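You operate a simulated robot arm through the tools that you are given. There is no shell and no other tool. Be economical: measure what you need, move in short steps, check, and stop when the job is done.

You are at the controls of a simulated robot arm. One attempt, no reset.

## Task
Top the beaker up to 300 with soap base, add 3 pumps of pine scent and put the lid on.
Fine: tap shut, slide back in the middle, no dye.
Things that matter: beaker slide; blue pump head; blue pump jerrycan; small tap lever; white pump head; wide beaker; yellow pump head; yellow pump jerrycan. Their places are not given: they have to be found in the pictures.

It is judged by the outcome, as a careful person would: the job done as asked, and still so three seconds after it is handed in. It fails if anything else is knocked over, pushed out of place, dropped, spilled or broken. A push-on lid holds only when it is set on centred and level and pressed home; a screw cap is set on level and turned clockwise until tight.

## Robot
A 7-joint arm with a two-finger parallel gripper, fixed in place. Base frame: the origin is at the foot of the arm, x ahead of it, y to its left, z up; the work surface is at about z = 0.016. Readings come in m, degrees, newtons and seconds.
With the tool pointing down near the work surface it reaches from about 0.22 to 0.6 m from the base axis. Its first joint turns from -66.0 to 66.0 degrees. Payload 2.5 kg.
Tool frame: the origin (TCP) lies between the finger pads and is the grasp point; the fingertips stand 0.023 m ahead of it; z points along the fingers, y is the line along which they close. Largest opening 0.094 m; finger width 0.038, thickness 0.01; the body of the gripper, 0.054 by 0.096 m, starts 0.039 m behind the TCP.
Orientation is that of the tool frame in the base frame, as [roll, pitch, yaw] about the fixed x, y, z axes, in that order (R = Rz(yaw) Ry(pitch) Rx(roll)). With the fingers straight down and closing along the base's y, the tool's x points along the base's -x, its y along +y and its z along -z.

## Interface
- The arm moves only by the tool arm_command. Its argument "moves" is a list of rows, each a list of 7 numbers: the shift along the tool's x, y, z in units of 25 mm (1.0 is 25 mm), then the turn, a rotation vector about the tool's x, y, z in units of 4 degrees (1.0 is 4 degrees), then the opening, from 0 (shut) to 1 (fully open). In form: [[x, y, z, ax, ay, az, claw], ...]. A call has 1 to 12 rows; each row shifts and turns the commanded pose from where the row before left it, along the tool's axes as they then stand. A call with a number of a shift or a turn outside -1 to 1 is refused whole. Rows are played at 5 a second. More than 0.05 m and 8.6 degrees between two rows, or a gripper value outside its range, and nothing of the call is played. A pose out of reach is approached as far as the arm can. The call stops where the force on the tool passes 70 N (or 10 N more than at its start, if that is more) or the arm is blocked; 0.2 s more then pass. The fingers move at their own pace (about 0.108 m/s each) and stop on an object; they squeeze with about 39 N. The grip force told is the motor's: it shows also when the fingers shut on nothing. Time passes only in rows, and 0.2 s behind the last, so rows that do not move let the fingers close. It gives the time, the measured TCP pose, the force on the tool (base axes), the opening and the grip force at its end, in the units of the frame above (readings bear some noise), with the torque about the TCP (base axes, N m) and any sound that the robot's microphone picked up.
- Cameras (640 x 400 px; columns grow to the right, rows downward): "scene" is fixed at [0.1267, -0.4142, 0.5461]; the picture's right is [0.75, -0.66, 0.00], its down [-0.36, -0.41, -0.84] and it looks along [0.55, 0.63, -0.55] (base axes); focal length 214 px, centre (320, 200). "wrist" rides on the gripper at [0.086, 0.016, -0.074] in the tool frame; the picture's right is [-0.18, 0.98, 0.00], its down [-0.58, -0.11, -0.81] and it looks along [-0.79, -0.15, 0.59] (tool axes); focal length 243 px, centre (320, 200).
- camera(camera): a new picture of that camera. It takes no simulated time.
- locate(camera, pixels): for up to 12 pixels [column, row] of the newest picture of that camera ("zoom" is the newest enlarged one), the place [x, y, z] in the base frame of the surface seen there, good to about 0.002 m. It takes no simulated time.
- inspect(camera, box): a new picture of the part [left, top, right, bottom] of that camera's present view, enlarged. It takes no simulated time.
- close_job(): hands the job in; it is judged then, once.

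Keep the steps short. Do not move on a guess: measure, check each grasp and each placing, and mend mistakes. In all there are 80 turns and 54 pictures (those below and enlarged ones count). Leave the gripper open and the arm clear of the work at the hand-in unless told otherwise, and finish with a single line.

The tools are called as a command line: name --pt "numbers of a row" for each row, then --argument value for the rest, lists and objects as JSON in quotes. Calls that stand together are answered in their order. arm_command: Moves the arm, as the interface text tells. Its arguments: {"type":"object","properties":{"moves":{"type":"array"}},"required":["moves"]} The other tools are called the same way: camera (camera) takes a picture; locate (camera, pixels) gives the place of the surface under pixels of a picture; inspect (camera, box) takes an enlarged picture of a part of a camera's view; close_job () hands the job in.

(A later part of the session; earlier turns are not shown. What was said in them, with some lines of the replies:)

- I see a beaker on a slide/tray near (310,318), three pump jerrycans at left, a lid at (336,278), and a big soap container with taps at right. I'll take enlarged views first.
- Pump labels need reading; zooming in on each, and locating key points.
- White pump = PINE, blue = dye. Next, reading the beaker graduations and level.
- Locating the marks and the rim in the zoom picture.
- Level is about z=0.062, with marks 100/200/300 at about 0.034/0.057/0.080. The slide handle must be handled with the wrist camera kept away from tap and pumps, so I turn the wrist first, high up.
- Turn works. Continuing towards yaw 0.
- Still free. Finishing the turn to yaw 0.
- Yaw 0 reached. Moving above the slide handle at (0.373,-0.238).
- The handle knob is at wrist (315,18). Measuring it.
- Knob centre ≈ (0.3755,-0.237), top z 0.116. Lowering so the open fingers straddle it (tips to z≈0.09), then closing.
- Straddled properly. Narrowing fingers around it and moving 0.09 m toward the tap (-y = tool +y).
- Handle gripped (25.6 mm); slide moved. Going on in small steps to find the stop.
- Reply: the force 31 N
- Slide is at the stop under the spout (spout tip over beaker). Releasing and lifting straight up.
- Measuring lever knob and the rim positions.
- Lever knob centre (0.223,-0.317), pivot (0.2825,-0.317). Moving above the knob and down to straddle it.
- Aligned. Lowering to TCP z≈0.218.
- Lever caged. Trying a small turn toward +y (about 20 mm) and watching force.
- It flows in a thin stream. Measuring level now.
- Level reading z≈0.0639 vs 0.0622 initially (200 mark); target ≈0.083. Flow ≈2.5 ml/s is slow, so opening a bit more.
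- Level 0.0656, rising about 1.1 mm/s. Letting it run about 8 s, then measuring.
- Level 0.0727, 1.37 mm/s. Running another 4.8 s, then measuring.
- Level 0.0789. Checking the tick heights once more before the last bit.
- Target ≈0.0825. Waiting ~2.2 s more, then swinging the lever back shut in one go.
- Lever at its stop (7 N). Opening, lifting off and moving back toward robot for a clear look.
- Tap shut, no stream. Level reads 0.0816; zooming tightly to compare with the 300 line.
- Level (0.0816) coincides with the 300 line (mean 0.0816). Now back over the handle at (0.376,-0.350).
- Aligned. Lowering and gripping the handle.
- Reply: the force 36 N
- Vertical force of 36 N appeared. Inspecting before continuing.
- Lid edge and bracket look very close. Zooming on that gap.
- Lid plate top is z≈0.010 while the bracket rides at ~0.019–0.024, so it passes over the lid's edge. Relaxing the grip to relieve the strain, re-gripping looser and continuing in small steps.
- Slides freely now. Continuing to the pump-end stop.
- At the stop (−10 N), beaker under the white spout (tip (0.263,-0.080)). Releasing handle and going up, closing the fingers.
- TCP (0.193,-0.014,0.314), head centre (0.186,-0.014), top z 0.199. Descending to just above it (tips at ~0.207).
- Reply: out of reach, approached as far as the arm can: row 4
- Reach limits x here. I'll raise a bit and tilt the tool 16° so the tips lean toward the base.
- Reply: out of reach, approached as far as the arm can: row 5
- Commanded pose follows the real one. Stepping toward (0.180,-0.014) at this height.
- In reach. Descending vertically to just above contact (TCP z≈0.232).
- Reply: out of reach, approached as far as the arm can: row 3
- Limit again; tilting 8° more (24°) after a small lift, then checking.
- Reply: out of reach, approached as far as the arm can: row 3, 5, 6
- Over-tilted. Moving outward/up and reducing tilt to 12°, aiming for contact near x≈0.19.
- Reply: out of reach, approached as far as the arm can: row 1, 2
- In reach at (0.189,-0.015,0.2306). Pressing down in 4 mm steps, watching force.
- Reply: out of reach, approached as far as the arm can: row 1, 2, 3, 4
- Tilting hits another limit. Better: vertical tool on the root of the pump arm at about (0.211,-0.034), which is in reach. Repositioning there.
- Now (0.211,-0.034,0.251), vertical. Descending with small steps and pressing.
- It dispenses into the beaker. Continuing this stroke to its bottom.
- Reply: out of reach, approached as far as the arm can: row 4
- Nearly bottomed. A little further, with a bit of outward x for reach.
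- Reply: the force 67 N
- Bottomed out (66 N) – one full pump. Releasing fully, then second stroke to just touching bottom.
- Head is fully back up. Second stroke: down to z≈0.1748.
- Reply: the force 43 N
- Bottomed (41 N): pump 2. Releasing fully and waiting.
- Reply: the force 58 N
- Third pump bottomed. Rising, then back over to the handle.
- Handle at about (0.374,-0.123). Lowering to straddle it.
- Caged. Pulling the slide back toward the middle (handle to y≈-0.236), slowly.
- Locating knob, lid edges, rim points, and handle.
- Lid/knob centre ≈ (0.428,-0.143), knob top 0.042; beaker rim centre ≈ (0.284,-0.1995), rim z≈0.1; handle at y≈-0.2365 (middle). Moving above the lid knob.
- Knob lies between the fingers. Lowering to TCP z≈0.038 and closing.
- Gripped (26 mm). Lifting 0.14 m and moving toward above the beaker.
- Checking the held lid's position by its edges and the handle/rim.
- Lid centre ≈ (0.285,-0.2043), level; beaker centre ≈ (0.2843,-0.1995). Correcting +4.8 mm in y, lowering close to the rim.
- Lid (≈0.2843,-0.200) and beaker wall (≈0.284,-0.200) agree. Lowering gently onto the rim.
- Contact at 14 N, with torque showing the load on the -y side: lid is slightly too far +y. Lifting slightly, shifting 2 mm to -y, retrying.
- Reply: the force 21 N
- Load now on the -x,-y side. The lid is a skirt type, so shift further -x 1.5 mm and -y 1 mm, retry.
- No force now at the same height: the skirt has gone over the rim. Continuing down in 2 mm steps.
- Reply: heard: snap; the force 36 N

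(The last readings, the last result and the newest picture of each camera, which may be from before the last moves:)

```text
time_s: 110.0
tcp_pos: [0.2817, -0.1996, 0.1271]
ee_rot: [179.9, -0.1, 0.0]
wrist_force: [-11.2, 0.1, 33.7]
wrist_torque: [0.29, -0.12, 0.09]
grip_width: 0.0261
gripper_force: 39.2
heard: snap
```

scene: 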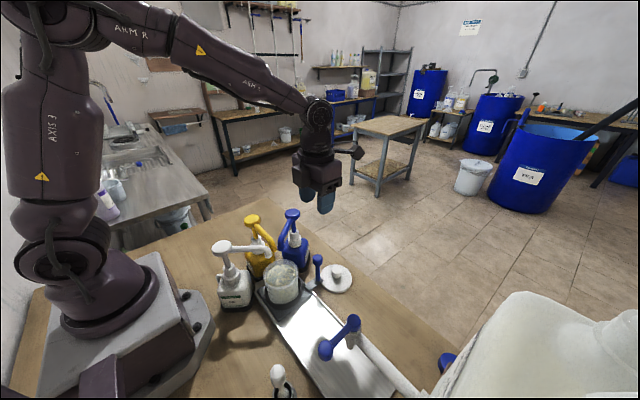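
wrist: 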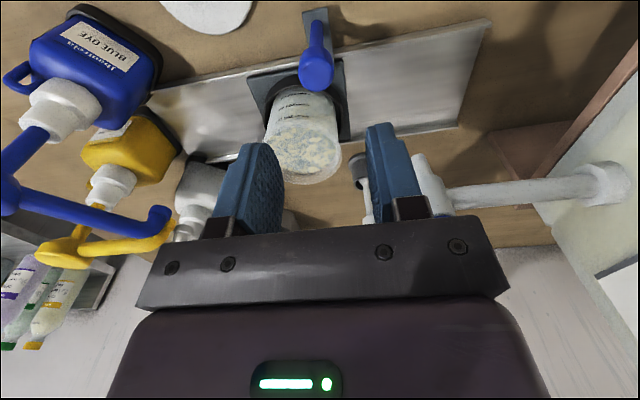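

A snap – the lid is home. Releasing and lifting straight up, then a look.

arm_command --pt "0 0 0 0 0 0 0.5" --pt "0 0 0 0 0 0 0.6" --pt "0 0 -0.6 0 0 0 0.6" --pt "0 0 -1 0 0 0 0.6" --pt "0 0 -1 0 0 0 0.6" --pt "0 0 -1 0 0 0 0.6" --pt "0 0 -1 0 0 0 0.6" --pt "1 0 -1 0 0 0 0.6" --pt "1 0 -1 0 0 0 0.6" --pt "1 0 -1 0 0 0 0.6" --pt "1 0 0 0 0 0 0.6"

inspect --camera "scene" --box '[210, 210, 402, 390]'

locate --camera "zoom" --pixels '[[330, 195], [305, 240], [270, 225], [340, 225], [300, 190], [415, 200], [400, 270], [350, 330]]'

```text
time_s: 112.4
tcp_pos: [0.3794, -0.1987, 0.3154]
ee_rot: [-180.0, 0.0, 0.1]
wrist_force: [0.1, 0.3, 0.2]
wrist_torque: [-0.02, -0.01, -0.01]
grip_width: 0.0564
gripper_force: 0.1
```

```text
2.22 times, centred on (306, 300) of scene
```

zoom: 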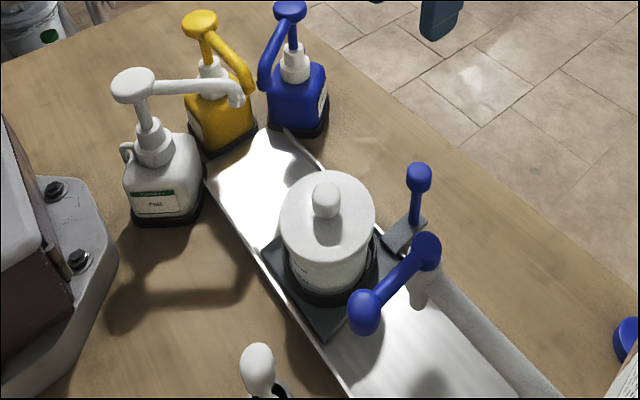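

```text
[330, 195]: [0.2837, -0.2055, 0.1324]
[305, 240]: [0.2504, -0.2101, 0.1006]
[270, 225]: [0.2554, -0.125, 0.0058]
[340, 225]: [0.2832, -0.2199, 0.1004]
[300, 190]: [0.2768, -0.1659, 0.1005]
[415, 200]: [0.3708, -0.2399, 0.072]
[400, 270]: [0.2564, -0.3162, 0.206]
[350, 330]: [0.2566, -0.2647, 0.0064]
```

The lid is level (top z 0.1004–0.1006 on three sides), the slide is in the middle, the lever is shut, and all pumps are upright. I'll open the gripper fully and then hand in.

arm_command --pt "0 0 -0.5 0 0 0 1" --pt "0 0 0 0 0 0 1" --pt "0 0 0 0 0 0 1"

close_job

```text
time_s: 113.2
tcp_pos: [0.3819, -0.1989, 0.3276]
ee_rot: [-179.9, -0.1, 0.0]
wrist_force: [0.1, -0.7, -0.3]
wrist_torque: [-0.02, 0.0, 0.02]
grip_width: 0.0941
gripper_force: 0.0
```

```text
The job is handed in.
```

Job handed in: the beaker was filled to the 300 line with soap base, then got 3 full pumps of pine and no dye; the lid snapped on level, the tap is shut and the slide is back in the middle.
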